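You operate a simulated robot arm through the tools that you are given. There is no shell and no other tool. Be economical: measure what you need, move in short steps, check, and stop when the job is done.

Carry out the task below with a simulated robot arm. There is one attempt and no reset: what you move stays moved.

## Task
Put one of the drives from the top of the long bench on the top of the short desk. Put the blue cable spool on the top of the long bench away on the top of the white bench. Close the right small drawer. Put the carton from the top of the long bench on the orange notebook. Take the purple zip case and put it on the top of the short desk. Press the third mute key from the right to switch it off. Press the first router key from the left to switch it on. Fetch the white connector and stand it on the top of the blue cabinet. Stack the box that says "x3" from the top of the long desk on top of the box that says "x2". Put the red cable spool on the top of the long desk away on the top of the white bench. Take the mug and leave it on the purple panel. Put the fuse labelled "13A" from the top of the long desk on the waist-high board of the corner shelving and the fuse labelled "3A" on top of the power adapter there. Put the small white coil on the plate of the speaker stand. Any order will do. Set down upright: white connector, mug.

It is judged by the outcome, as a careful person would: the job done as asked, and still so three seconds after it is handed in. It fails if anything else is knocked over, pushed out of place, dropped, spilled or broken.

## Robot
A 7-joint arm with a fingered hand on a trunk, on a base that drives. Base frame: it is fixed to the floor where the robot stands at the start and does not move with it; the origin is under the middle of the robot, x ahead of it, y to its left, z up. Lengths are in mm, angles in rad, forces in N, time in s.
With the tool pointing down near the work surface it reaches from about 320 to 700 mm from the robot's upright axis, wherever it stands. Its first joint turns from -1.204 to 3.002 rad. Places, roughly: blue cable spool [500, -250, 750]; blue effect box, purple effect box, red effect box [-750, -2250, 750]; carton [500, -1250, 750]; drive [500, -750, 1000]; first router key [-300, -2800, 1000]; fuse [-1000, -1500, 750]; mug (12x8x10 cm) [-900, -1900, 800]; orange notebook [500, -750, 750]; plate of the speaker stand [-5000, 1200, 800]; power adapter [-750, -2000, 750]; purple panel (13x18x2 cm) [-900, -1600, 700]; purple zip case (13x8x7 cm) [600, -2100, 900]; red cable spool [-750, -2250, 750]; right small drawer [600, -400, 900]; small white coil (5x5x3 cm) [-900, -900, 700]; third mute key [100, -2800, 1000]; top of the blue cabinet (25x21 cm) [-1240, 1420, 880]; top of the short desk [-1200, -500, 700]; top of the white bench [-3400, 3200, 800]; waist-high board of the corner shelving [800, 2800, 900]; white connector (3x3x6 cm) [-800, -2500, 800]. Payload 3.2 kg.
The tool frame sits at the grasp point between the pads (the TCP): z along the fingers, y along the line on which they close. The tips reach 26 mm beyond it. Largest opening 88 mm; the body of the gripper starts 30 mm behind the TCP. The gripper is a hand of 5 fingers: y runs from the thumb to the fingers, the wrist lies at [-16, -108, -172] in the tool frame.
Orientation is told as [roll, pitch, yaw] about the base's x, y, z axes, in that order, counted from this pose: with the fingers straight down and the wrist toward the robot, the tool's x, y and z point along [0, 1, 0], [1, 0, 0] and [0, 0, -1] of the base frame.

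## Interface
- The arm moves only by the tool play_rows. Its arguments are lists of equal length, an entry for each row: "angular": the turn, a rotation vector about the tool's x, y, z in rad, a list of three; "travel": the shift along the tool's x, y, z in mm, a list of three. In form: {"angular": [[ax, ay, az], ...], "travel": [[x, y, z], ...]}. A call has 1 to 12 rows; each row is the pose to reach, as a shift and turn from the pose commanded when the call began, along the tool's axes at that moment. Rows are played at 5 a second. More than 50 mm and 0.15 rad between two rows, and nothing of the call is played. A pose out of reach is approached as far as the arm can. The call stops where the force on the tool passes 40 N (or 10 N more than at its start, if that is more) or the arm is blocked; 0.2 s more then pass. In this call time passes only in rows, and 0.2 s behind the last. It gives the time, the measured TCP pose, the force on the tool (base axes), the opening and the grip force at its end, in the units of the frame above (readings bear some noise), with the torque about the TCP (base axes, N m) and any sound that the robot's microphone picked up.
- Cameras (640 x 400 px; columns grow to the right, rows downward): "scene" is now at [65.4, -69.1, 1366.4]; the picture's right is [-0.98, -0.19, 0.00], its down [-0.15, 0.74, -0.65] and it looks along [0.13, -0.64, -0.76] (base axes); focal length 214 px, centre (320, 200). "wrist" rides on the gripper at [67, -97, -117] in the tool frame; the picture's right is [-0.71, 0.33, -0.62], its down [-0.65, -0.65, 0.39] and it looks along [-0.28, 0.68, 0.68] (tool axes); focal length 234 px, centre (320, 200).
- grab_frame(camera): a new picture of that camera. No time passes.
- raise_lower(by): slides the trunk up (or, below 0, down) by that many mm; the arm and the scene camera ride with it, the base frame stays. It gives what a move gives, with no picture.
- drive_base(legs): drives the robot by 1 to 6 legs, each [ahead, left, turn to the left] in mm, mm and rad, along the robot's own axes; the way and the turn of a leg run together, so that a leg with both is an arc; at most 1500 mm and 3.142 rad a leg. The arm and the cameras ride along, it lands a little off, and it stops where it bumps. It gives what a move gives.
- curl_fingers(index, middle, ring, little, thumb_bend, thumb_turn): sets how far each is bent, from 0 (flat) to 100 (curled in); at 30 the hand is open as for a grip, at 70 the pads meet at the TCP. One left out holds its place. A second passes; each finger stops where it meets its share of the squeeze, and holds until it gets a number again. It is the only way to open and close the hand. It gives what a move gives, with no picture; readings hold the bend of each and the force on index, middle, ring, little, thumb and palm. thumb_turn goes from beside the hand (0) to across from the fingers (100), as for a grip.
- pan_tilt(pan, tilt): turns the head with the scene camera to pan (to the left, within 1.501 rad either way) and tilt (down, from -0.506 to 1.204), counted from straight ahead of the robot. It gives what a move gives.
- probe_pixels(camera, pixels): there is no depth. For up to 12 entries [column, row, z] of the newest picture of that camera ("zoom" is the newest enlarged one), the place [x, y] in the base frame at which the ray of that pixel passes the height z, good to about 3 mm, but the place of the scene camera against the robot may be out by one fixed shift of up to 12 mm in any direction. No time passes.
- inspect(camera, box): a new picture of the part [left, top, right, bottom] of that camera's present view, enlarged. No time passes.
- hand_in(): hands the job in; it is judged then, once.

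Keep the steps short. Do not move on a guess: measure, check each grasp and each placing, and mend mistakes. In all there are 385 turns and 360 pictures (those below and enlarged ones count). Leave the gripper open and the arm clear of the work at the hand-in unless told otherwise, and finish with a single line.

The tools are called after "Call:" by a JSON object that holds its "op" and its "data". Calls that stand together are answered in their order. play_rows: Moves the arm, as the interface text tells. Its arguments: {"type":"object","properties":{"angular":{"type":"array","items":{"type":"array","items":{"type":"number"}}},"travel":{"type":"array","items":{"type":"array","items":{"type":"number"}}}},"required":["angular","travel"]} The other tools are called the same way: raise_lower (by) slides the trunk up or down; curl_fingers (index, middle, ring, little, thumb_bend, thumb_turn) moves the fingers one by one; drive_base (legs) drives the base; pan_tilt (pan, tilt) turns the head that bears the scene camera; grab_frame (camera) takes a picture; probe_pixels (camera, pixels) gives the place at which the rays of pixels pass given heights; inspect (camera, box) takes an enlarged picture of a part of a camera's view; hand_in () hands the job in.

At the start:

```text
t: 0.0
ee_pos: [316.0, -441.4, 1109.1]
tool_rot: [0.0, 0.0, -0.001]
wrist_force: [-0.1, -1.1, 0.0]
wrist_torque: [0.0, 0.02, -0.01]
opening: 87.8
grasp_force: 0.0
shape: jaw
bend: [30.0, 30.0, 30.0, 30.0, 30.0, 97.0]
finger forces: [0.1, 0.0, 0.1, 0.1, 0.0, 0.0]
trunk travel left (down, up): [-700.0, 140.0]
robot x, y, heading: [-0.4, -1.4, 0.003]
head pan, tilt: [-1.375, 0.86]
```

scene: 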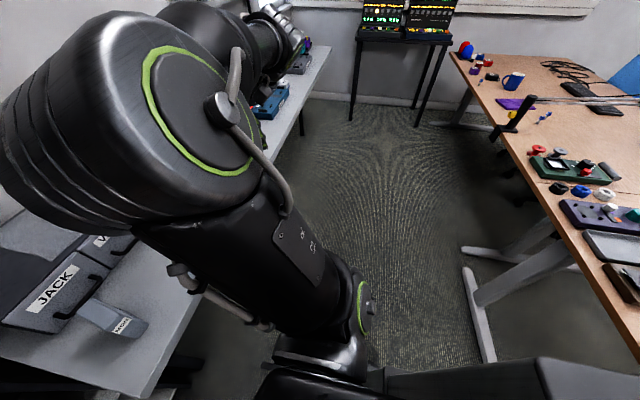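
wrist: 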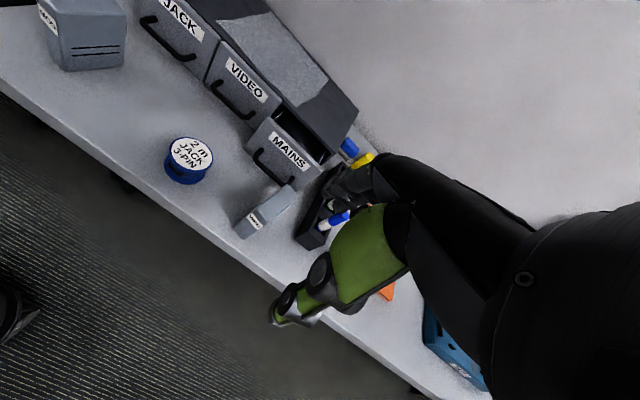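

I'll start by looking over the long bench ahead.

Call:
{"op": "pan_tilt", "data": {"pan": -0.6, "tilt": 0.7}}

Call:
{"op": "grab_frame", "data": {"camera": "scene"}}

Call:
{"op": "pan_tilt", "data": {"pan": 0.3, "tilt": 0.6}}

Call:
{"op": "grab_frame", "data": {"camera": "scene"}}

```text
t: 1.1
ee_pos: [315.6, -442.3, 1108.8]
tool_rot: [0.0, 0.001, 0.001]
wrist_force: [0.7, -0.4, 0.2]
wrist_torque: [0.01, 0.01, 0.02]
opening: 87.8
grasp_force: 0.0
shape: jaw
bend: [30.0, 30.0, 30.0, 30.0, 30.0, 97.0]
finger forces: [0.0, 0.0, 0.1, 0.0, 0.0, 0.0]
trunk travel left (down, up): [-700.0, 140.0]
robot x, y, heading: [2.2, 0.7, 0.001]
head pan, tilt: [-0.6, 0.7]
```

```text
357 pictures are left
```

scene: 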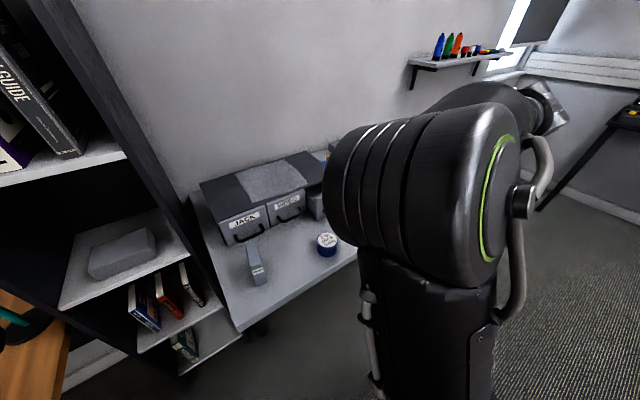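

```text
t: 2.3
ee_pos: [316.5, -442.9, 1108.9]
tool_rot: [0.0, 0.001, 0.001]
wrist_force: [0.0, -0.8, -0.1]
wrist_torque: [0.04, -0.01, -0.02]
opening: 88.1
grasp_force: 0.2
shape: jaw
bend: [30.0, 30.0, 30.0, 30.0, 30.0, 97.0]
finger forces: [0.0, 0.0, 0.0, 0.0, 0.0, 0.0]
trunk travel left (down, up): [-700.0, 140.0]
robot x, y, heading: [1.0, -1.4, -0.0]
head pan, tilt: [0.3, 0.6]
```

```text
356 pictures are left
```

scene: 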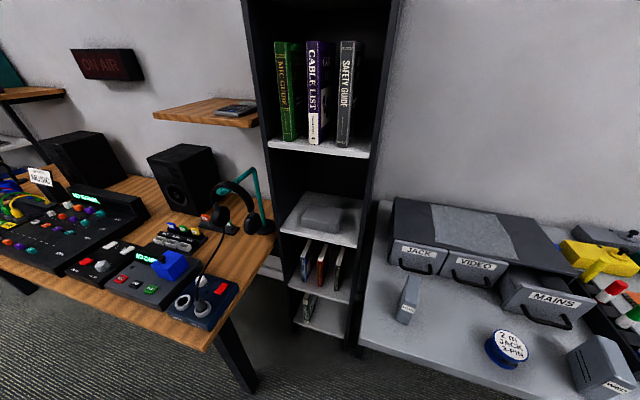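

Call:
{"op": "pan_tilt", "data": {"pan": 1.3, "tilt": 0.4}}

Call:
{"op": "grab_frame", "data": {"camera": "scene"}}

Call:
{"op": "pan_tilt", "data": {"pan": -1.5, "tilt": 0.5}}

Call:
{"op": "grab_frame", "data": {"camera": "scene"}}

```text
t: 3.6
ee_pos: [316.7, -441.5, 1109.0]
tool_rot: [-0.001, 0.0, 0.0]
wrist_force: [-0.6, -0.6, -0.6]
wrist_torque: [-0.04, 0.0, 0.01]
opening: 88.1
grasp_force: 0.1
shape: jaw
bend: [30.0, 30.0, 30.0, 30.0, 30.0, 97.0]
finger forces: [0.0, 0.0, 0.0, 0.0, 0.0, 0.0]
trunk travel left (down, up): [-700.0, 140.0]
robot x, y, heading: [0.1, -1.9, -0.0]
head pan, tilt: [1.3, 0.4]
```

```text
355 pictures are left
```

scene: 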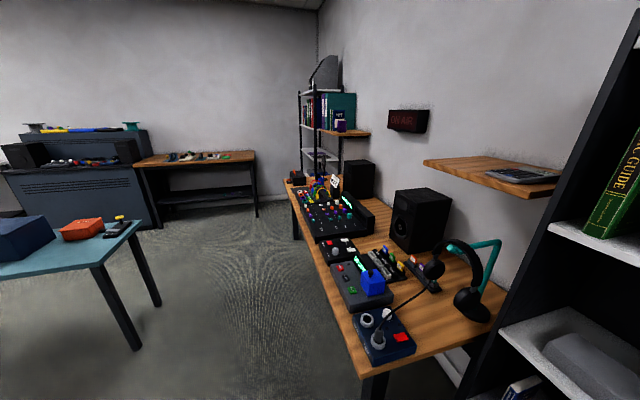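

```text
t: 6.1
ee_pos: [315.7, -441.2, 1110.3]
tool_rot: [-0.001, 0.001, -0.001]
wrist_force: [0.5, -1.0, -0.1]
wrist_torque: [0.02, -0.02, 0.02]
opening: 87.7
grasp_force: 0.0
shape: jaw
bend: [30.0, 30.0, 30.0, 30.0, 30.0, 97.0]
finger forces: [0.1, 0.0, 0.1, 0.0, 0.0, 0.0]
trunk travel left (down, up): [-700.0, 140.0]
robot x, y, heading: [-0.2, 1.1, 0.001]
head pan, tilt: [-1.499, 0.499]
```

```text
354 pictures are left
```

scene: 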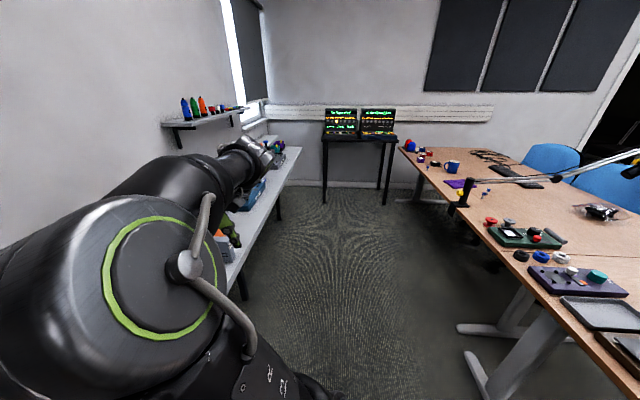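

Call:
{"op": "pan_tilt", "data": {"pan": -0.1, "tilt": 0.8}}

Call:
{"op": "grab_frame", "data": {"camera": "scene"}}

Call:
{"op": "inspect", "data": {"camera": "wrist", "box": [0, 0, 500, 400]}}

```text
t: 7.6
ee_pos: [317.3, -441.6, 1109.7]
tool_rot: [0.002, 0.0, 0.0]
wrist_force: [0.5, -0.3, 0.1]
wrist_torque: [0.0, 0.0, 0.03]
opening: 87.9
grasp_force: 0.0
shape: jaw
bend: [30.0, 30.0, 30.0, 30.0, 30.0, 97.0]
finger forces: [0.0, 0.0, 0.1, 0.1, 0.0, 0.1]
trunk travel left (down, up): [-700.0, 140.0]
robot x, y, heading: [1.2, 0.1, -0.005]
head pan, tilt: [-0.099, 0.799]
```

```text
353 pictures are left
```

scene: 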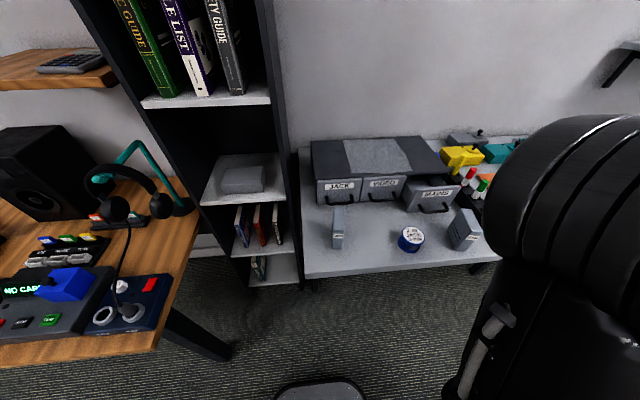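

```text
1.00 times, centred on (250, 200) of wrist (not enlarged: the box is as wide or as high as the picture)
```

zoom: 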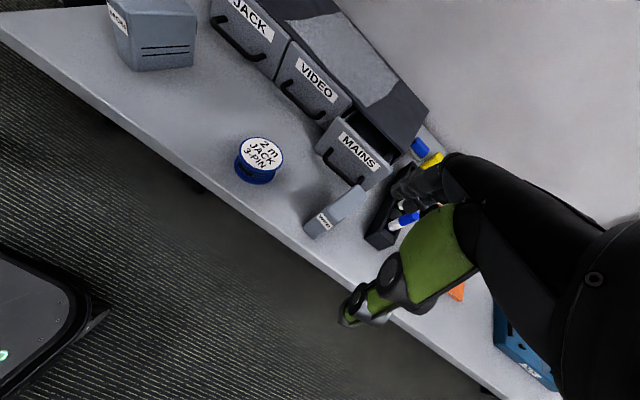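

Call:
{"op": "inspect", "data": {"camera": "scene", "box": [300, 120, 540, 270]}}

```text
2.67 times, centred on (420, 195) of scene
```

zoom: 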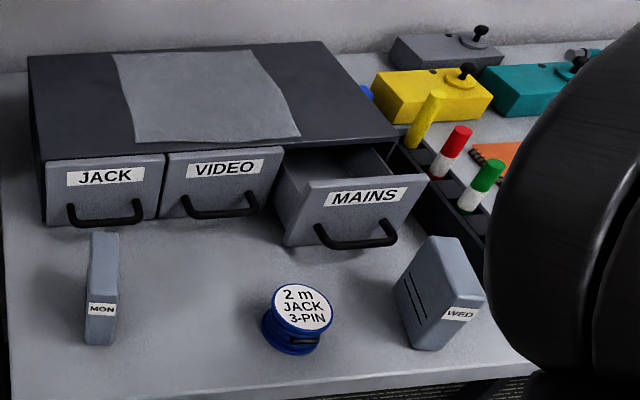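

Call:
{"op": "probe_pixels", "data": {"camera": "zoom", "pixels": [[302, 308, 700], [302, 308, 800], [285, 345, 750], [100, 340, 750], [370, 240, 750], [425, 350, 750], [425, 350, 700], [290, 240, 750], [290, 240, 700], [45, 220, 750], [45, 220, 700]]}}

Call:
{"op": "grab_frame", "data": {"camera": "wrist"}}

Call:
{"op": "probe_pixels", "data": {"camera": "wrist", "pixels": [[190, 153, 700], [190, 153, 800], [240, 236, 750], [240, 236, 700], [290, 183, 750], [290, 183, 800], [250, 155, 750], [250, 155, 700]]}}

```text
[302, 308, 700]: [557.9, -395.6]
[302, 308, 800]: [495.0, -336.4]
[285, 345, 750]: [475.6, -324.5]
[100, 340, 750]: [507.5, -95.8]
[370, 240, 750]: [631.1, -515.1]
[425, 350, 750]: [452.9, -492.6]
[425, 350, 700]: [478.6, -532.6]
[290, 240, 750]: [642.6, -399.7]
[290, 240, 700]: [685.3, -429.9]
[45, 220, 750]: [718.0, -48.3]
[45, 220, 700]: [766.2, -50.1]
```

```text
350 pictures are left
```

wrist: 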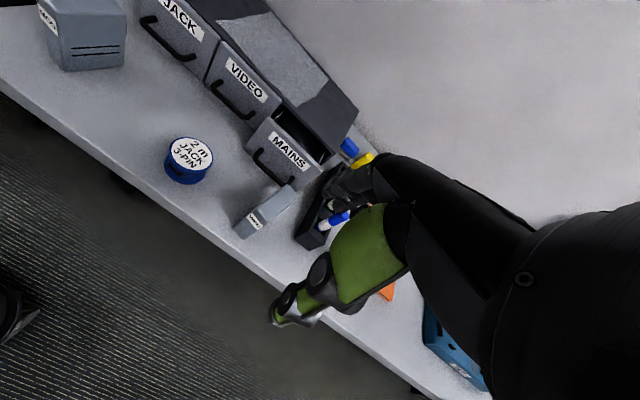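

```text
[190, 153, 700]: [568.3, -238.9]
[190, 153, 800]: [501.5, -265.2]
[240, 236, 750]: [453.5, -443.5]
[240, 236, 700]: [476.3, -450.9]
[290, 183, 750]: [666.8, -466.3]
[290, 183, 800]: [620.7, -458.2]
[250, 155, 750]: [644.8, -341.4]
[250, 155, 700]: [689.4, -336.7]
```

Call:
{"op": "probe_pixels", "data": {"camera": "zoom", "pixels": [[290, 240, 845], [45, 222, 845], [160, 217, 845], [355, 245, 865], [280, 180, 900], [425, 180, 900], [380, 150, 930], [425, 350, 835], [480, 300, 900], [100, 340, 835], [105, 235, 900], [290, 350, 835]]}}

Call:
{"op": "probe_pixels", "data": {"camera": "wrist", "pixels": [[240, 236, 835], [290, 183, 860], [250, 160, 845], [270, 118, 900], [330, 160, 900], [205, 85, 845], [185, 180, 835], [68, 70, 835], [190, 153, 882], [265, 212, 890]]}}

```text
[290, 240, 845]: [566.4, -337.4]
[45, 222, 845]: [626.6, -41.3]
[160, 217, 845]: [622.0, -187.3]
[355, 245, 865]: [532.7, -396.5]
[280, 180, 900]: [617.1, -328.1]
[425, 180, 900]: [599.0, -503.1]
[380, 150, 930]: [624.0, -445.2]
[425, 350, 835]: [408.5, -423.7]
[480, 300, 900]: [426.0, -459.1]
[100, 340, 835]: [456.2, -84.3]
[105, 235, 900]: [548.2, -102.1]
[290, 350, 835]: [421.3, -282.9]
```

```text
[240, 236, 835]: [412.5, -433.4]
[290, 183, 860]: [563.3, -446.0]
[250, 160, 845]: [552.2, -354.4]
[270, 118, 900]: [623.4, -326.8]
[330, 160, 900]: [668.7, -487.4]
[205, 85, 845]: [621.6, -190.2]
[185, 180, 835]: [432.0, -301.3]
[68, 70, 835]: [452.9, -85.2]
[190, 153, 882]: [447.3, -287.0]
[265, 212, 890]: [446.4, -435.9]
```

Call:
{"op": "inspect", "data": {"camera": "wrist", "box": [140, 90, 360, 260]}}

```text
2.35 times, centred on (250, 175) of wrist
```

zoom: 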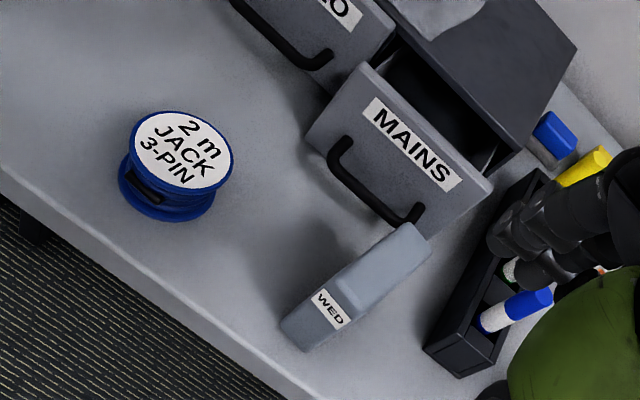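

Call:
{"op": "probe_pixels", "data": {"camera": "zoom", "pixels": [[281, 322, 835], [305, 351, 835], [317, 288, 900], [355, 320, 900], [400, 224, 900], [431, 250, 900], [317, 288, 920], [355, 320, 920], [400, 224, 920], [431, 250, 920], [317, 288, 880], [431, 250, 880]]}}

```text
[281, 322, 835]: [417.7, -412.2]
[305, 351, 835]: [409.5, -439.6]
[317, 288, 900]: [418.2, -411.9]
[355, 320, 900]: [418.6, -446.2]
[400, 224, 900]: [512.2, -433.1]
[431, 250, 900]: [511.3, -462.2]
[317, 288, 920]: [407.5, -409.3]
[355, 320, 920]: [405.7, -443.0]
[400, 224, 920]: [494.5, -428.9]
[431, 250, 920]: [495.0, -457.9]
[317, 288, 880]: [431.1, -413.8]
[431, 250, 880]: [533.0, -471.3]
```

Bench top reads z≈835. The WED drive (zoom ~370,280) spans x 418–512, y≈-438 and top z≈900. I'll turn the hand to straddle its thin side and move above it.

Call:
{"op": "play_rows", "data": {"angular": [[0, 0, -0.14], [0, 0, -0.28], [0, 0, -0.42], [0, 0, -0.56], [0, 0, -0.7], [0, 0, -0.84], [0, 0, -0.98], [0, 0, -1.12], [0, 0, -1.26], [0, 0, -1.37]], "travel": [[0, 15, 5], [0, 30, 10], [0, 45, 15], [0, 60, 20], [0, 75, 25], [0, 90, 30], [0, 105, 35], [0, 120, 40], [0, 135, 45], [3, 149, 50]]}}

Call:
{"op": "grab_frame", "data": {"camera": "wrist"}}

Call:
{"op": "grab_frame", "data": {"camera": "scene"}}

```text
t: 9.8
ee_pos: [447.1, -431.2, 1056.3]
tool_rot: [0.037, -0.006, 1.241]
wrist_force: [-0.3, -0.2, -0.5]
wrist_torque: [0.04, -0.02, -0.01]
opening: 88.1
grasp_force: 0.0
shape: jaw
bend: [30.0, 30.0, 30.0, 30.0, 30.0, 97.0]
finger forces: [0.1, 0.0, 0.0, 0.1, 0.1, 0.0]
out of reach, approached as far as the arm can: row 9, 10
trunk travel left (down, up): [-700.0, 140.0]
robot x, y, heading: [-2.0, -5.0, 0.002]
head pan, tilt: [-0.099, 0.799]
```

```text
348 pictures are left
```

wrist: 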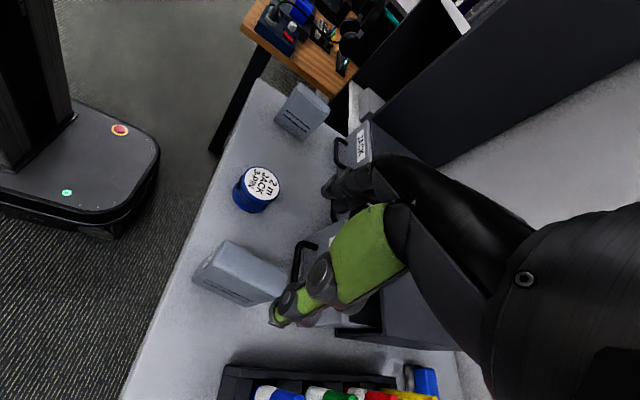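

```text
347 pictures are left
```

scene: 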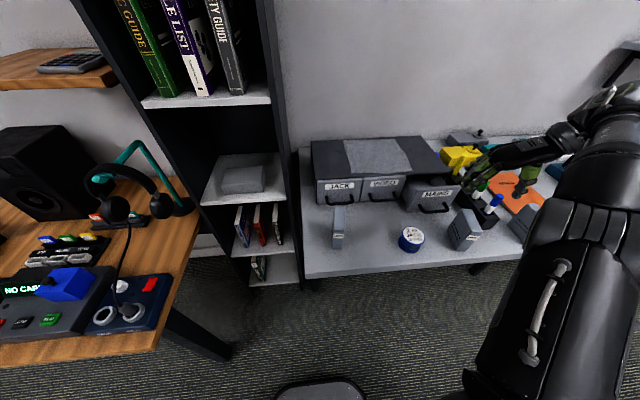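

Out of reach at that yaw. Driving the base 400 mm to the right makes this wrist angle natural. The hand is at 1056, above everything on the bench.

Call:
{"op": "drive_base", "data": {"legs": [[0, -400, 0]]}}

Call:
{"op": "grab_frame", "data": {"camera": "wrist"}}

```text
t: 12.3
ee_pos: [441.0, -832.5, 1057.4]
tool_rot: [0.037, -0.007, 1.233]
wrist_force: [-0.6, -0.2, 0.2]
wrist_torque: [0.01, -0.01, -0.05]
opening: 87.9
grasp_force: 0.1
shape: jaw
bend: [30.0, 30.0, 30.0, 30.0, 30.0, 97.0]
finger forces: [0.0, 0.0, 0.0, 0.1, 0.0, 0.0]
trunk travel left (down, up): [-700.0, 140.0]
robot x, y, heading: [-0.7, -397.9, -0.005]
head pan, tilt: [-0.099, 0.799]
```

```text
346 pictures are left
```

wrist: 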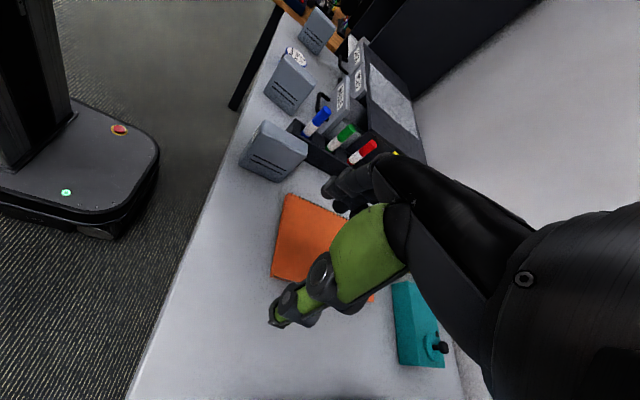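

Call:
{"op": "play_rows", "data": {"angular": [[0.005, -0.002, -0.02], [0.01, -0.003, -0.04], [0.015, -0.005, -0.06], [0.02, -0.007, -0.08], [0.025, -0.009, -0.1], [0.03, -0.01, -0.12], [0.034, -0.012, -0.137], [0.035, -0.012, -0.137], [0.035, -0.012, -0.137], [0.035, -0.012, -0.137]], "travel": [[13, 47, 0], [26, 94, 0], [40, 141, 0], [53, 188, 0], [67, 235, 0], [80, 282, 0], [94, 330, 10], [108, 378, 20], [108, 380, 50], [108, 380, 80]]}}

Call:
{"op": "grab_frame", "data": {"camera": "wrist"}}

Call:
{"op": "grab_frame", "data": {"camera": "scene"}}

```text
refused: row 7 steps farther than a row can; nothing moved
```

```text
345 pictures are left
```

wrist: 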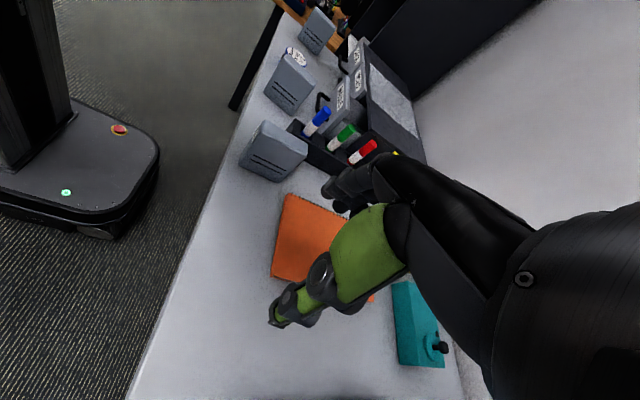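

```text
344 pictures are left
```

scene: 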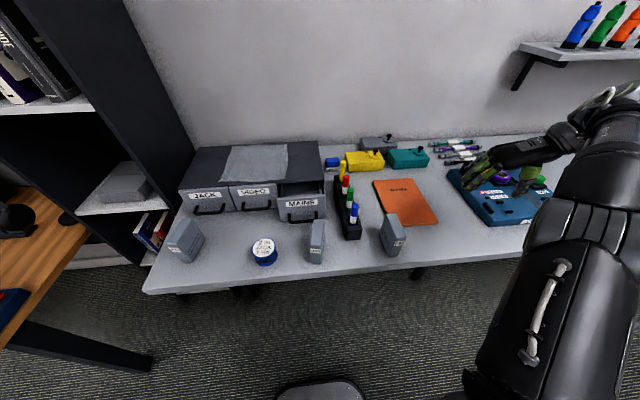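

Call:
{"op": "play_rows", "data": {"angular": [[0.005, -0.002, -0.02], [0.01, -0.003, -0.04], [0.015, -0.005, -0.06], [0.02, -0.007, -0.08], [0.025, -0.009, -0.1], [0.03, -0.01, -0.12], [0.034, -0.012, -0.137], [0.035, -0.012, -0.137], [0.035, -0.012, -0.137], [0.035, -0.012, -0.137]], "travel": [[12, 44, 0], [25, 88, 0], [37, 132, 0], [50, 176, 0], [62, 220, 0], [75, 264, 0], [87, 308, 5], [99, 350, 10], [108, 380, 40], [108, 380, 80]]}}

Call:
{"op": "grab_frame", "data": {"camera": "wrist"}}

Call:
{"op": "grab_frame", "data": {"camera": "scene"}}

```text
t: 14.5
ee_pos: [468.4, -434.9, 992.3]
tool_rot: [0.015, -0.007, 1.362]
wrist_force: [1.2, 0.1, -0.6]
wrist_torque: [0.01, 0.0, -0.02]
opening: 88.2
grasp_force: 0.1
shape: jaw
bend: [30.0, 30.0, 30.0, 30.0, 30.0, 97.0]
finger forces: [0.0, 0.0, 0.0, 0.0, 0.1, 0.0]
trunk travel left (down, up): [-700.0, 140.0]
robot x, y, heading: [-2.5, -396.5, -0.005]
head pan, tilt: [-0.099, 0.799]
```

```text
343 pictures are left
```

wrist: 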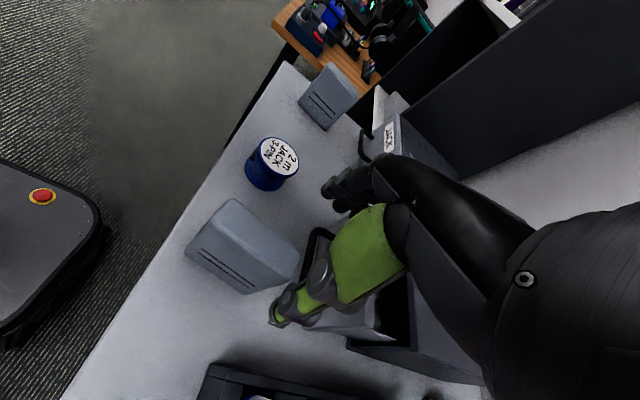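

```text
342 pictures are left
```

scene: 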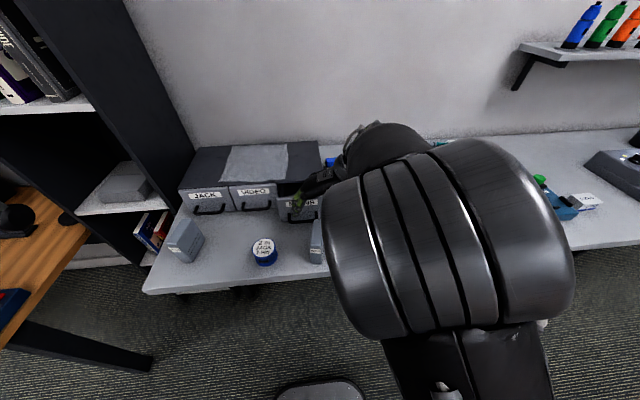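

Call:
{"op": "inspect", "data": {"camera": "wrist", "box": [150, 170, 390, 350]}}

```text
2.22 times, centred on (270, 260) of wrist
```

zoom: 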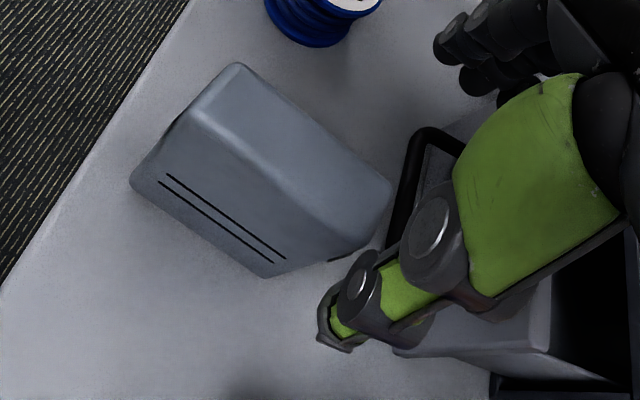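

Call:
{"op": "probe_pixels", "data": {"camera": "zoom", "pixels": [[237, 66, 900], [195, 115, 900], [388, 185, 900], [360, 215, 900], [131, 185, 835], [265, 277, 835]]}}

```text
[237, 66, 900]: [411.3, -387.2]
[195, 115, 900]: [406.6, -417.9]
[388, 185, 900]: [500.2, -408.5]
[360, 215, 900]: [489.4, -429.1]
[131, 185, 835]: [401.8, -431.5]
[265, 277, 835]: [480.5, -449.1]
```

Triangulating two wrist views puts the bench top nearer z≈850, with the WED drive centred at (447,-432) and its top at ≈925. I'll descend to TCP z≈898.

Call:
{"op": "play_rows", "data": {"angular": [[0, 0, 0], [0, 0, 0], [0, 0, 0], [0, 0, 0], [0, 0, 0]], "travel": [[21, -1, 10], [21, -1, 35], [21, -1, 60], [21, -1, 80], [21, -1, 94]]}}

Call:
{"op": "grab_frame", "data": {"camera": "wrist"}}

```text
t: 15.7
ee_pos: [445.5, -435.3, 901.9]
tool_rot: [0.018, -0.027, 1.345]
wrist_force: [0.1, -1.5, 0.3]
wrist_torque: [0.03, 0.02, 0.01]
opening: 88.1
grasp_force: 0.0
shape: jaw
bend: [30.0, 30.0, 30.0, 30.0, 30.0, 97.0]
finger forces: [0.1, 0.0, 0.0, 0.0, 0.0, 0.1]
trunk travel left (down, up): [-700.0, 140.0]
robot x, y, heading: [-0.6, -397.0, -0.007]
head pan, tilt: [-0.099, 0.799]
```

```text
340 pictures are left
```

wrist: 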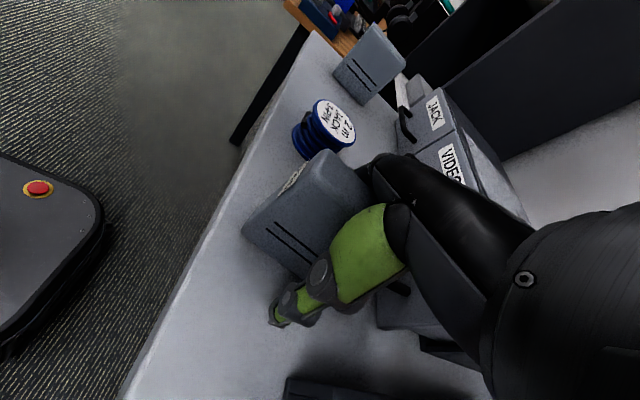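

Call:
{"op": "curl_fingers", "data": {"index": 75, "middle": 75, "ring": 75, "little": 75, "thumb_bend": 75}}

Call:
{"op": "grab_frame", "data": {"camera": "wrist"}}

```text
t: 16.7
ee_pos: [445.4, -437.9, 899.6]
tool_rot: [0.023, -0.023, 1.34]
wrist_force: [1.4, 1.7, 6.7]
wrist_torque: [0.06, 0.08, 0.05]
opening: 27.7
grasp_force: 24.8
shape: fingers
bend: [60.0, 64.0, 71.0, 75.0, 59.0, 93.0]
finger forces: [11.8, 7.0, 6.5, 0.0, 24.5, 0.1]
trunk travel left (down, up): [-700.0, 140.0]
robot x, y, heading: [-4.3, -397.3, -0.01]
head pan, tilt: [-0.099, 0.799]
```

```text
339 pictures are left
```

wrist: 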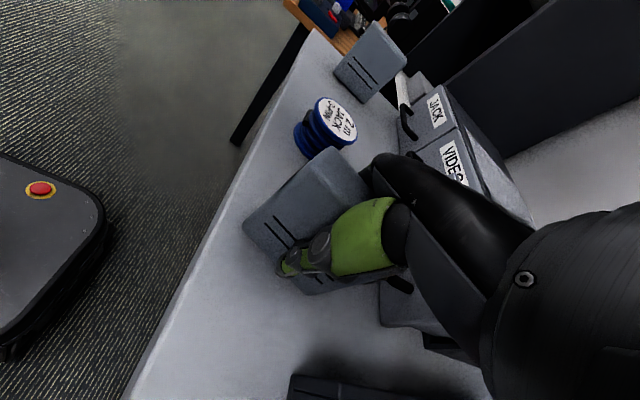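

Grip 25 N at 27.7 mm. Lift.

Call:
{"op": "play_rows", "data": {"angular": [[0, 0, 0], [0, 0, 0], [0, 0, 0], [0, 0, 0], [0, 0, 0]], "travel": [[0, 0, -20], [0, 0, -60], [0, 0, -100], [0, -40, -130], [0, -80, -150]]}}

Call:
{"op": "grab_frame", "data": {"camera": "wrist"}}

```text
t: 17.9
ee_pos: [430.9, -510.4, 1045.4]
tool_rot: [0.028, 0.028, 1.371]
wrist_force: [0.2, 0.4, -2.1]
wrist_torque: [0.08, -0.03, 0.03]
opening: 27.6
grasp_force: 24.1
shape: fingers
bend: [59.0, 64.0, 72.0, 75.0, 59.0, 92.0]
finger forces: [11.2, 6.2, 6.4, 0.0, 23.7, 0.0]
trunk travel left (down, up): [-700.0, 140.0]
robot x, y, heading: [-1.9, -398.0, -0.004]
head pan, tilt: [-0.099, 0.799]
```

```text
338 pictures are left
```

wrist: 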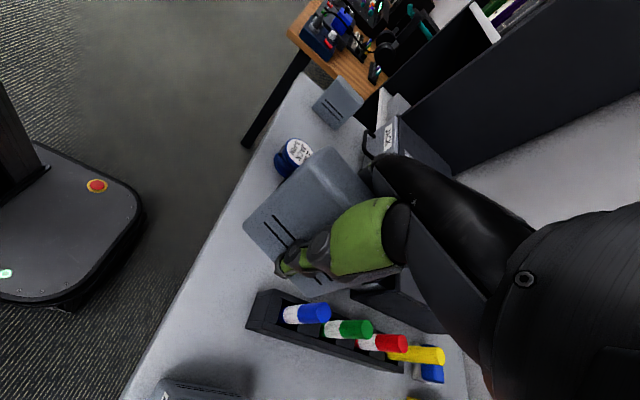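

Call:
{"op": "drive_base", "data": {"legs": [[-120, 0, 0], [0, 0, -1.57]]}}

Call:
{"op": "pan_tilt", "data": {"pan": -0.9, "tilt": 0.6}}

Call:
{"op": "grab_frame", "data": {"camera": "scene"}}

```text
t: 23.0
ee_pos: [-244.7, -823.2, 1046.2]
tool_rot: [0.023, 0.024, -0.228]
wrist_force: [0.1, -0.1, -1.7]
wrist_torque: [-0.01, -0.01, 0.0]
opening: 27.8
grasp_force: 24.0
shape: fingers
bend: [59.0, 64.0, 72.0, 75.0, 59.0, 92.0]
finger forces: [11.3, 6.0, 6.6, 0.0, 23.8, 0.1]
trunk travel left (down, up): [-700.0, 140.0]
robot x, y, heading: [-121.3, -391.9, -1.609]
head pan, tilt: [-0.099, 0.799]
```

```text
t: 24.1
ee_pos: [-246.6, -824.8, 1045.9]
tool_rot: [0.026, 0.024, -0.229]
wrist_force: [1.3, -0.4, -2.2]
wrist_torque: [0.02, 0.02, 0.02]
opening: 27.7
grasp_force: 23.8
shape: fingers
bend: [59.0, 64.0, 72.0, 75.0, 59.0, 92.0]
finger forces: [11.3, 6.1, 6.6, 0.0, 23.8, 0.1]
trunk travel left (down, up): [-700.0, 140.0]
robot x, y, heading: [-121.3, -394.7, -1.607]
head pan, tilt: [-0.901, 0.6]
```

```text
337 pictures are left
```

scene: 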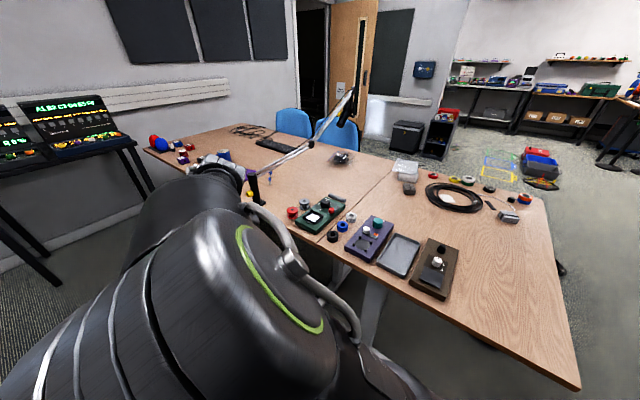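

Call:
{"op": "inspect", "data": {"camera": "scene", "box": [280, 130, 600, 330]}}

Call:
{"op": "inspect", "data": {"camera": "scene", "box": [140, 110, 400, 260]}}

Call:
{"op": "inspect", "data": {"camera": "scene", "box": [370, 20, 640, 190]}}

```text
2.00 times, centred on (440, 230) of scene
```

zoom: 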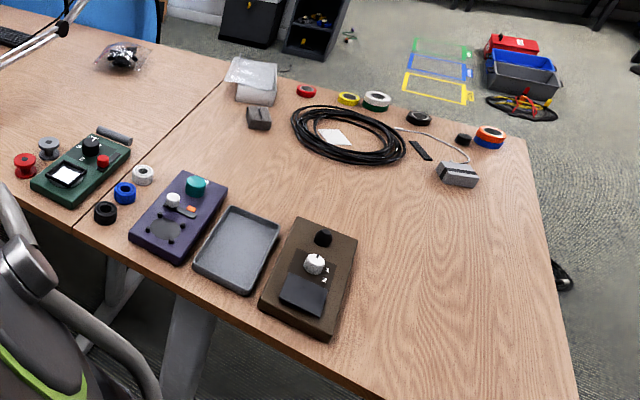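

```text
2.46 times, centred on (270, 185) of scene
```

zoom: 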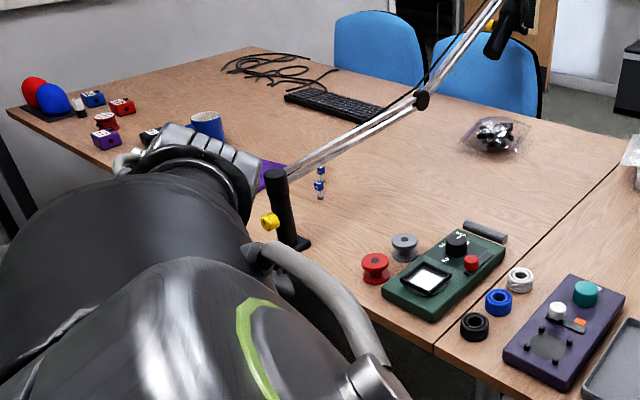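

```text
2.35 times, centred on (505, 105) of scene
```

zoom: 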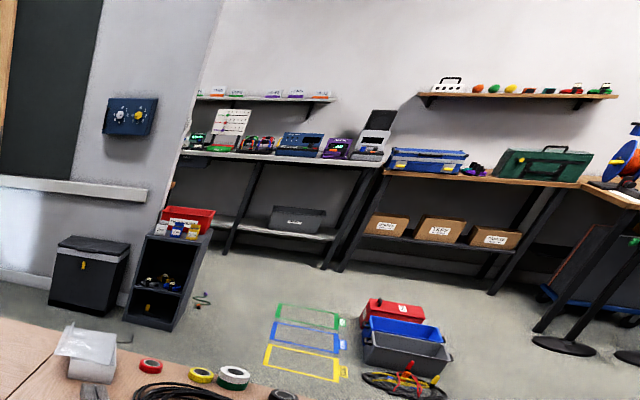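

Call:
{"op": "probe_pixels", "data": {"camera": "scene", "pixels": [[578, 390, 720], [578, 390, 760], [390, 295, 720], [390, 295, 760], [538, 196, 720], [538, 196, 760], [318, 241, 720], [318, 241, 760], [530, 270, 720], [530, 270, 760]]}}

```text
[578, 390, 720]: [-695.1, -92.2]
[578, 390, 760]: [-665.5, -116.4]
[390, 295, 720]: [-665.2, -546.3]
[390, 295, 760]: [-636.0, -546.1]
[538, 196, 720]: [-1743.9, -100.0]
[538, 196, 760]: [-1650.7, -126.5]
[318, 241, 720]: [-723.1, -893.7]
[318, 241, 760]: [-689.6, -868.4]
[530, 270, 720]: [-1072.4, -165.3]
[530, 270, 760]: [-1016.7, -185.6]
```

Call:
{"op": "drive_base", "data": {"legs": [[0, 0, -1.53], [100, 0, 0]]}}

Call:
{"op": "pan_tilt", "data": {"pan": 0.3, "tilt": 0.8}}

Call:
{"op": "grab_frame", "data": {"camera": "scene"}}

Call:
{"op": "grab_frame", "data": {"camera": "wrist"}}

```text
t: 29.1
ee_pos: [-653.0, -274.9, 1046.1]
tool_rot: [0.025, 0.024, -1.785]
wrist_force: [0.1, 0.5, -1.3]
wrist_torque: [-0.01, 0.01, -0.01]
opening: 27.9
grasp_force: 24.1
shape: fingers
bend: [59.0, 64.0, 73.0, 75.0, 59.0, 92.0]
finger forces: [11.2, 6.0, 6.7, 0.1, 23.9, 0.1]
trunk travel left (down, up): [-700.0, 140.0]
robot x, y, heading: [-224.4, -392.9, 3.122]
head pan, tilt: [-0.901, 0.6]
```

```text
t: 30.5
ee_pos: [-652.6, -274.6, 1046.9]
tool_rot: [0.023, 0.024, -1.787]
wrist_force: [-0.8, 0.0, -1.9]
wrist_torque: [0.0, 0.03, -0.04]
opening: 27.7
grasp_force: 24.0
shape: fingers
bend: [59.0, 64.0, 73.0, 75.0, 59.0, 92.0]
finger forces: [11.2, 6.2, 6.7, 0.0, 24.0, 0.0]
trunk travel left (down, up): [-700.0, 140.0]
robot x, y, heading: [-220.7, -394.4, 3.119]
head pan, tilt: [0.3, 0.799]
```

```text
333 pictures are left
```

scene: 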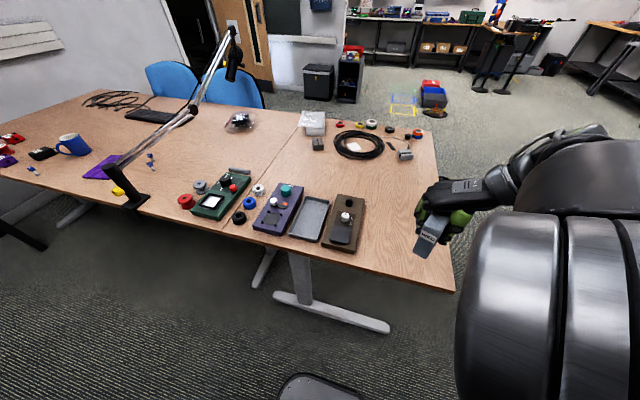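

```text
332 pictures are left
```

wrist: 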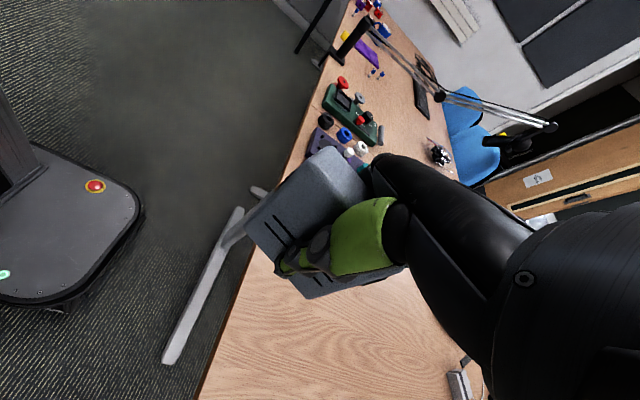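

Call:
{"op": "probe_pixels", "data": {"camera": "scene", "pixels": [[455, 291, 720], [455, 291, 760], [223, 228, 720], [223, 228, 760], [352, 252, 760], [332, 243, 760], [400, 235, 760], [430, 255, 760]]}}

Call:
{"op": "probe_pixels", "data": {"camera": "wrist", "pixels": [[335, 113, 720], [335, 113, 760], [210, 362, 720], [210, 362, 760]]}}

```text
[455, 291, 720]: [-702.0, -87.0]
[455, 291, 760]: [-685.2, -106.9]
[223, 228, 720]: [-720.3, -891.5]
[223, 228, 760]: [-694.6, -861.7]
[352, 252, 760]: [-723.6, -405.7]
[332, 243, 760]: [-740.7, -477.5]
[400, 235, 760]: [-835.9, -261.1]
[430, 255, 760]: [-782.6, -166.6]
```

```text
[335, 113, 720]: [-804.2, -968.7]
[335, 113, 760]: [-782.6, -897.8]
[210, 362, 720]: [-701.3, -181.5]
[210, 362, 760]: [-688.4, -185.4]
```

Call:
{"op": "play_rows", "data": {"angular": [[-0.01, 0, 0], [-0.02, 0.005, 0], [-0.03, 0.01, 0], [-0.045, 0.01, 0], [-0.045, 0.01, 0], [-0.045, 0.01, 0], [-0.045, 0.01, 0], [-0.045, 0.01, 0], [-0.045, 0.01, 0], [-0.045, 0.01, 0]], "travel": [[-40, 5, 0], [-80, 9, 0], [-120, 13, 10], [-160, 17, 30], [-170, 17, 75], [-170, 17, 120], [-170, 17, 160], [-170, 17, 200], [-170, 17, 230], [-170, 17, 250]]}}

Call:
{"op": "grab_frame", "data": {"camera": "scene"}}

```text
t: 32.7
ee_pos: [-813.9, -248.8, 787.7]
tool_rot: [0.036, -0.022, -1.79]
wrist_force: [-0.1, -0.2, -2.5]
wrist_torque: [0.01, 0.03, 0.0]
opening: 27.6
grasp_force: 23.6
shape: fingers
bend: [60.0, 64.0, 73.0, 75.0, 59.0, 92.0]
finger forces: [11.2, 6.1, 6.8, 0.0, 23.9, 0.0]
trunk travel left (down, up): [-700.0, 140.0]
robot x, y, heading: [-221.9, -392.8, 3.119]
head pan, tilt: [0.3, 0.799]
```

```text
331 pictures are left
```

scene: 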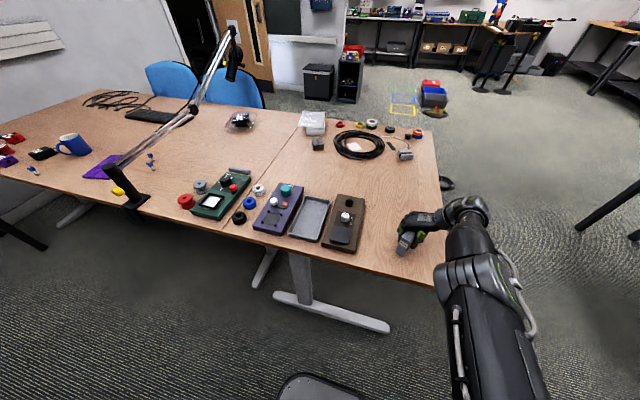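

Call:
{"op": "play_rows", "data": {"angular": [[0, 0, 0], [0, 0, 0], [0, 0, 0], [0, 0, 0]], "travel": [[0, 0, 8], [0, 0, 14], [0, 0, 20], [0, 0, 25]]}}

Call:
{"op": "grab_frame", "data": {"camera": "wrist"}}

Call:
{"op": "inspect", "data": {"camera": "scene", "box": [360, 180, 480, 280]}}

```text
t: 33.8
ee_pos: [-816.6, -252.8, 776.3]
tool_rot: [0.02, -0.034, -1.786]
wrist_force: [3.0, 0.8, 18.0]
wrist_torque: [-0.04, -0.03, 0.07]
opening: 27.8
grasp_force: 27.0
shape: fingers
bend: [60.0, 65.0, 74.0, 75.0, 58.0, 91.0]
finger forces: [11.2, 6.7, 6.1, 0.2, 27.4, 2.1]
trunk travel left (down, up): [-700.0, 140.0]
robot x, y, heading: [-221.1, -394.6, 3.117]
head pan, tilt: [0.3, 0.799]
stopped in row 4: the force on the tool passed its limit at 40 N (the readings are from after the stop); the commanded pose is now the measured one
```

```text
330 pictures are left
```

wrist: 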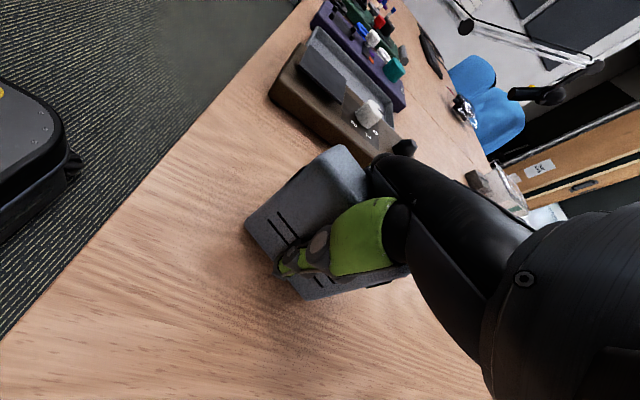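

```text
4.00 times, centred on (420, 230) of scene
```

zoom: 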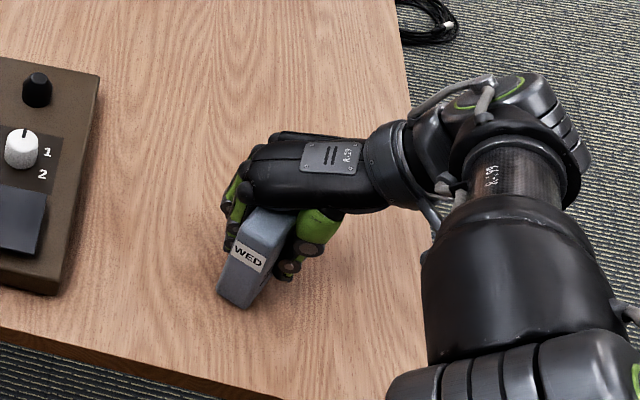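

Contact: the drive stands on the desk. Open.

Call:
{"op": "curl_fingers", "data": {"index": 30, "middle": 30, "ring": 30, "little": 30, "thumb_bend": 30}}

Call:
{"op": "play_rows", "data": {"angular": [[0, 0, 0], [0, 0, 0], [0, 0, 0], [0, 0, 0], [0, 0, 0], [0, 0, 0], [0, 0, 0]], "travel": [[0, 0, -30], [0, 0, -70], [0, 0, -110], [0, 0, -150], [0, 0, -190], [40, 0, -230], [80, 0, -260]]}}

Call:
{"op": "grab_frame", "data": {"camera": "scene"}}

Call:
{"op": "inspect", "data": {"camera": "scene", "box": [140, 140, 460, 300]}}

```text
t: 34.8
ee_pos: [-815.8, -252.0, 773.8]
tool_rot: [0.019, -0.03, -1.786]
wrist_force: [-0.5, 0.9, 19.9]
wrist_torque: [-0.23, -0.07, -0.06]
opening: 87.5
grasp_force: 10.0
shape: fingers
bend: [30.0, 30.0, 30.0, 30.0, 30.0, 97.0]
finger forces: [0.0, 0.0, 0.0, 0.0, 0.0, 20.2]
trunk travel left (down, up): [-700.0, 140.0]
robot x, y, heading: [-221.7, -397.0, 3.117]
head pan, tilt: [0.3, 0.799]
```

```text
refused: row 6 steps farther than a row can; nothing moved
```

```text
328 pictures are left
```

scene: 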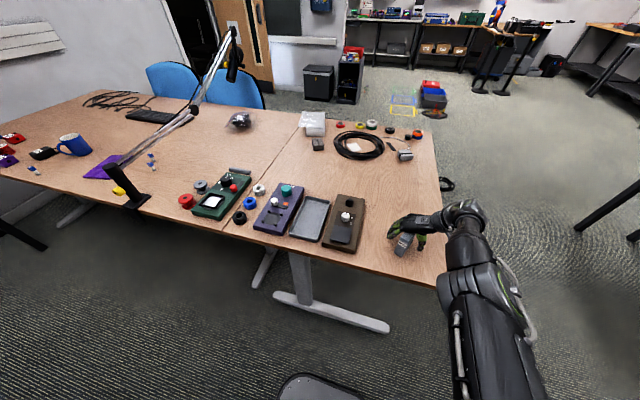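

```text
2.00 times, centred on (300, 220) of scene
```

zoom: 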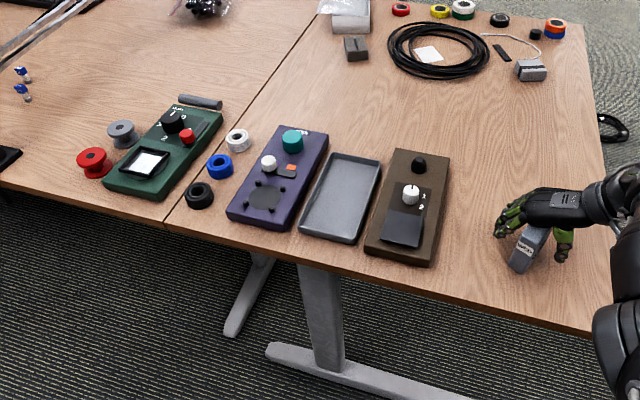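

Call:
{"op": "play_rows", "data": {"angular": [[0, 0, 0], [0, 0, 0], [0, 0, 0], [0, 0, 0], [0, 0, 0], [0, 0, 0], [0, 0, 0]], "travel": [[0, 0, -20], [0, 0, -60], [0, 0, -100], [0, 0, -140], [0, 0, -180], [30, 0, -215], [70, 0, -240]]}}

Call:
{"op": "inspect", "data": {"camera": "scene", "box": [340, 160, 480, 280]}}

Call:
{"op": "grab_frame", "data": {"camera": "wrist"}}

```text
t: 36.4
ee_pos: [-750.7, -259.1, 1015.3]
tool_rot: [0.022, -0.028, -1.787]
wrist_force: [-0.4, -0.7, 0.2]
wrist_torque: [0.03, 0.05, -0.01]
opening: 87.3
grasp_force: 0.0
shape: fingers
bend: [30.0, 30.0, 30.0, 30.0, 30.0, 97.0]
finger forces: [0.0, 0.1, 0.1, 0.0, 0.0, 0.0]
trunk travel left (down, up): [-700.0, 140.0]
robot x, y, heading: [-218.3, -396.0, 3.117]
head pan, tilt: [0.3, 0.799]
```

```text
3.33 times, centred on (410, 220) of scene
```

zoom: 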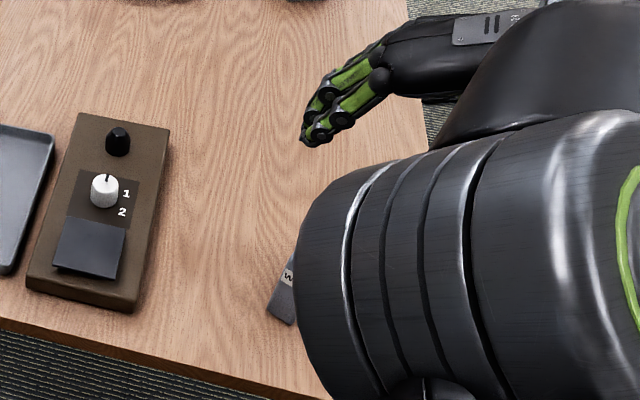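

```text
325 pictures are left
```

wrist: 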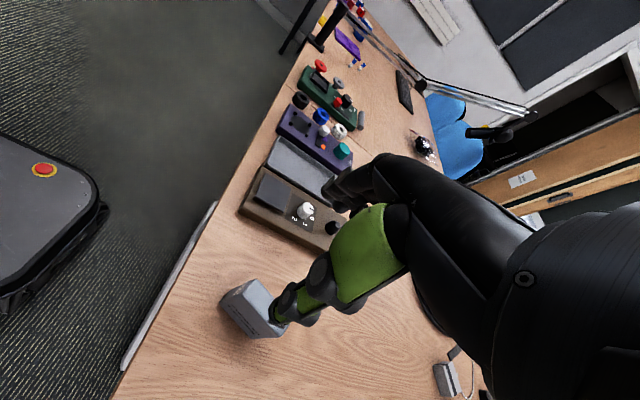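

Call:
{"op": "probe_pixels", "data": {"camera": "scene", "pixels": [[259, 190, 735], [249, 203, 735], [239, 217, 735], [257, 218, 725], [291, 184, 735], [240, 180, 760], [248, 185, 740]]}}

```text
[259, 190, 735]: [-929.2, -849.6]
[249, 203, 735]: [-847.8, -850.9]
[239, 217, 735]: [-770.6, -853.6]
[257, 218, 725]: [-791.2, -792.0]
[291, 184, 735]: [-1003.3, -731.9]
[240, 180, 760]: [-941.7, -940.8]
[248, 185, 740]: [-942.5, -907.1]
```

Call:
{"op": "probe_pixels", "data": {"camera": "scene", "pixels": [[234, 75, 900], [234, 75, 1000], [193, 113, 900], [193, 113, 1000], [110, 165, 900], [110, 165, 1000], [130, 190, 725]]}}

Call:
{"op": "probe_pixels", "data": {"camera": "wrist", "pixels": [[490, 133, 900], [490, 133, 1000], [420, 84, 900], [420, 84, 1000], [338, 8, 900], [338, 8, 1000]]}}

```text
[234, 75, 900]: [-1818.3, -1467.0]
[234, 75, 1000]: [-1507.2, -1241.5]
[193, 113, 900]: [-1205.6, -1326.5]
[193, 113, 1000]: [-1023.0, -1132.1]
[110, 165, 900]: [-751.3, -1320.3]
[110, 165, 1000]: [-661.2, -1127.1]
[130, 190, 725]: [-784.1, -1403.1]
```

```text
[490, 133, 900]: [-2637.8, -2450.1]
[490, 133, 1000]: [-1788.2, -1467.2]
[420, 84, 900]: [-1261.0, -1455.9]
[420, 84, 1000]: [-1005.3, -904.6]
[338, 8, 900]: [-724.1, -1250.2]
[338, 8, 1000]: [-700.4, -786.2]
```

Drive to face the coils (white coil ≈ (-929,-850)).

Call:
{"op": "drive_base", "data": {"legs": [[0, 440, 0], [70, 0, 0]]}}

Call:
{"op": "grab_frame", "data": {"camera": "wrist"}}

Call:
{"op": "grab_frame", "data": {"camera": "scene"}}

```text
t: 39.7
ee_pos: [-832.6, -697.8, 1013.6]
tool_rot: [0.025, -0.028, -1.794]
wrist_force: [-0.1, 0.5, 0.3]
wrist_torque: [0.01, -0.03, -0.01]
opening: 87.8
grasp_force: 0.0
shape: fingers
bend: [30.0, 30.0, 30.0, 30.0, 30.0, 97.0]
finger forces: [0.0, 0.0, 0.1, 0.1, 0.1, 0.0]
trunk travel left (down, up): [-700.0, 140.0]
robot x, y, heading: [-302.2, -835.2, 3.114]
head pan, tilt: [0.3, 0.799]
```

```text
324 pictures are left
```

wrist: 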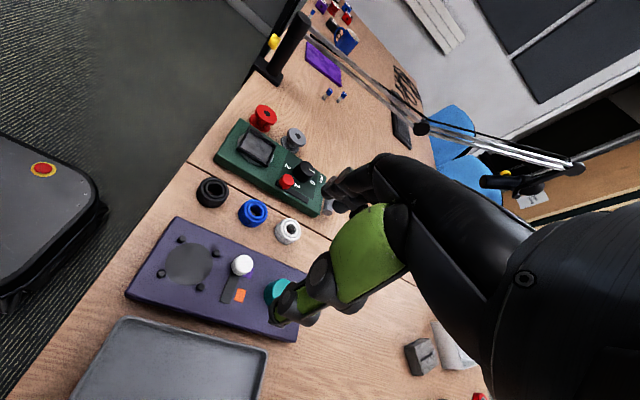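

```text
323 pictures are left
```

scene: 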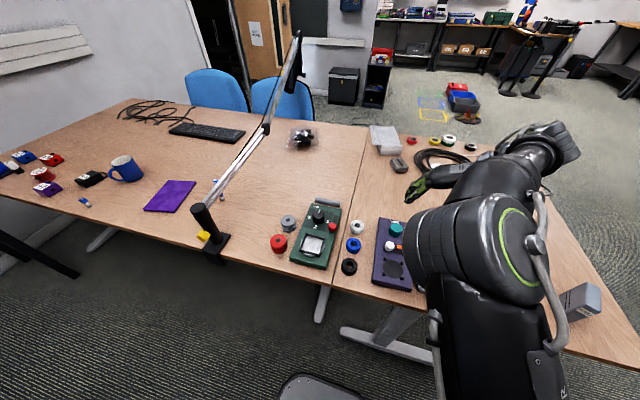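

Call:
{"op": "inspect", "data": {"camera": "wrist", "box": [180, 150, 360, 270]}}

Call:
{"op": "probe_pixels", "data": {"camera": "wrist", "pixels": [[288, 231, 740], [288, 231, 755], [253, 213, 740], [212, 193, 740], [268, 286, 760], [205, 160, 725]]}}

Call:
{"op": "probe_pixels", "data": {"camera": "scene", "pixels": [[357, 227, 740], [357, 227, 755], [353, 244, 740], [348, 266, 740]]}}

```text
3.33 times, centred on (270, 210) of wrist
```

zoom: 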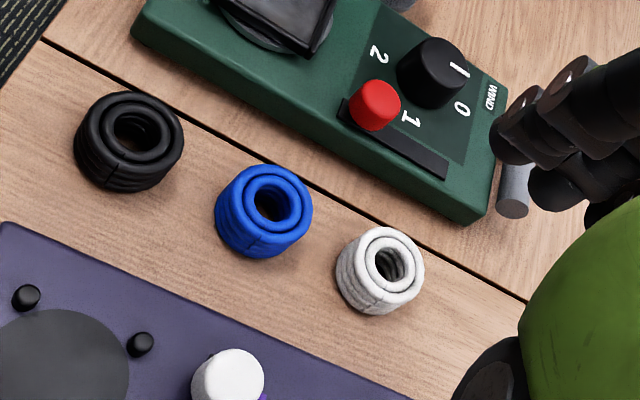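

```text
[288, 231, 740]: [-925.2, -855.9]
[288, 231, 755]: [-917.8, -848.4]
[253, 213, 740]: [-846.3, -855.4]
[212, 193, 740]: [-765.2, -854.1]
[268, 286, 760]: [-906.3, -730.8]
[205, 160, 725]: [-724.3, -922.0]
```

```text
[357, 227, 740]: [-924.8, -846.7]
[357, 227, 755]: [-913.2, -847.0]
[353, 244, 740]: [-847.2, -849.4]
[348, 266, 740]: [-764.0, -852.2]
```

Call:
{"op": "probe_pixels", "data": {"camera": "zoom", "pixels": [[486, 222, 750], [462, 222, 727], [180, 75, 727], [505, 205, 735], [380, 268, 755], [340, 290, 726], [370, 228, 755], [425, 265, 755]]}}

```text
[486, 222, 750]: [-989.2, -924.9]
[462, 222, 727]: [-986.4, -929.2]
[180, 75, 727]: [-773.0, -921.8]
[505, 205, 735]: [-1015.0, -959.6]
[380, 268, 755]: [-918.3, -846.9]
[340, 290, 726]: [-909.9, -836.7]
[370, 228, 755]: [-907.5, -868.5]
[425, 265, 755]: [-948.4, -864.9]
```

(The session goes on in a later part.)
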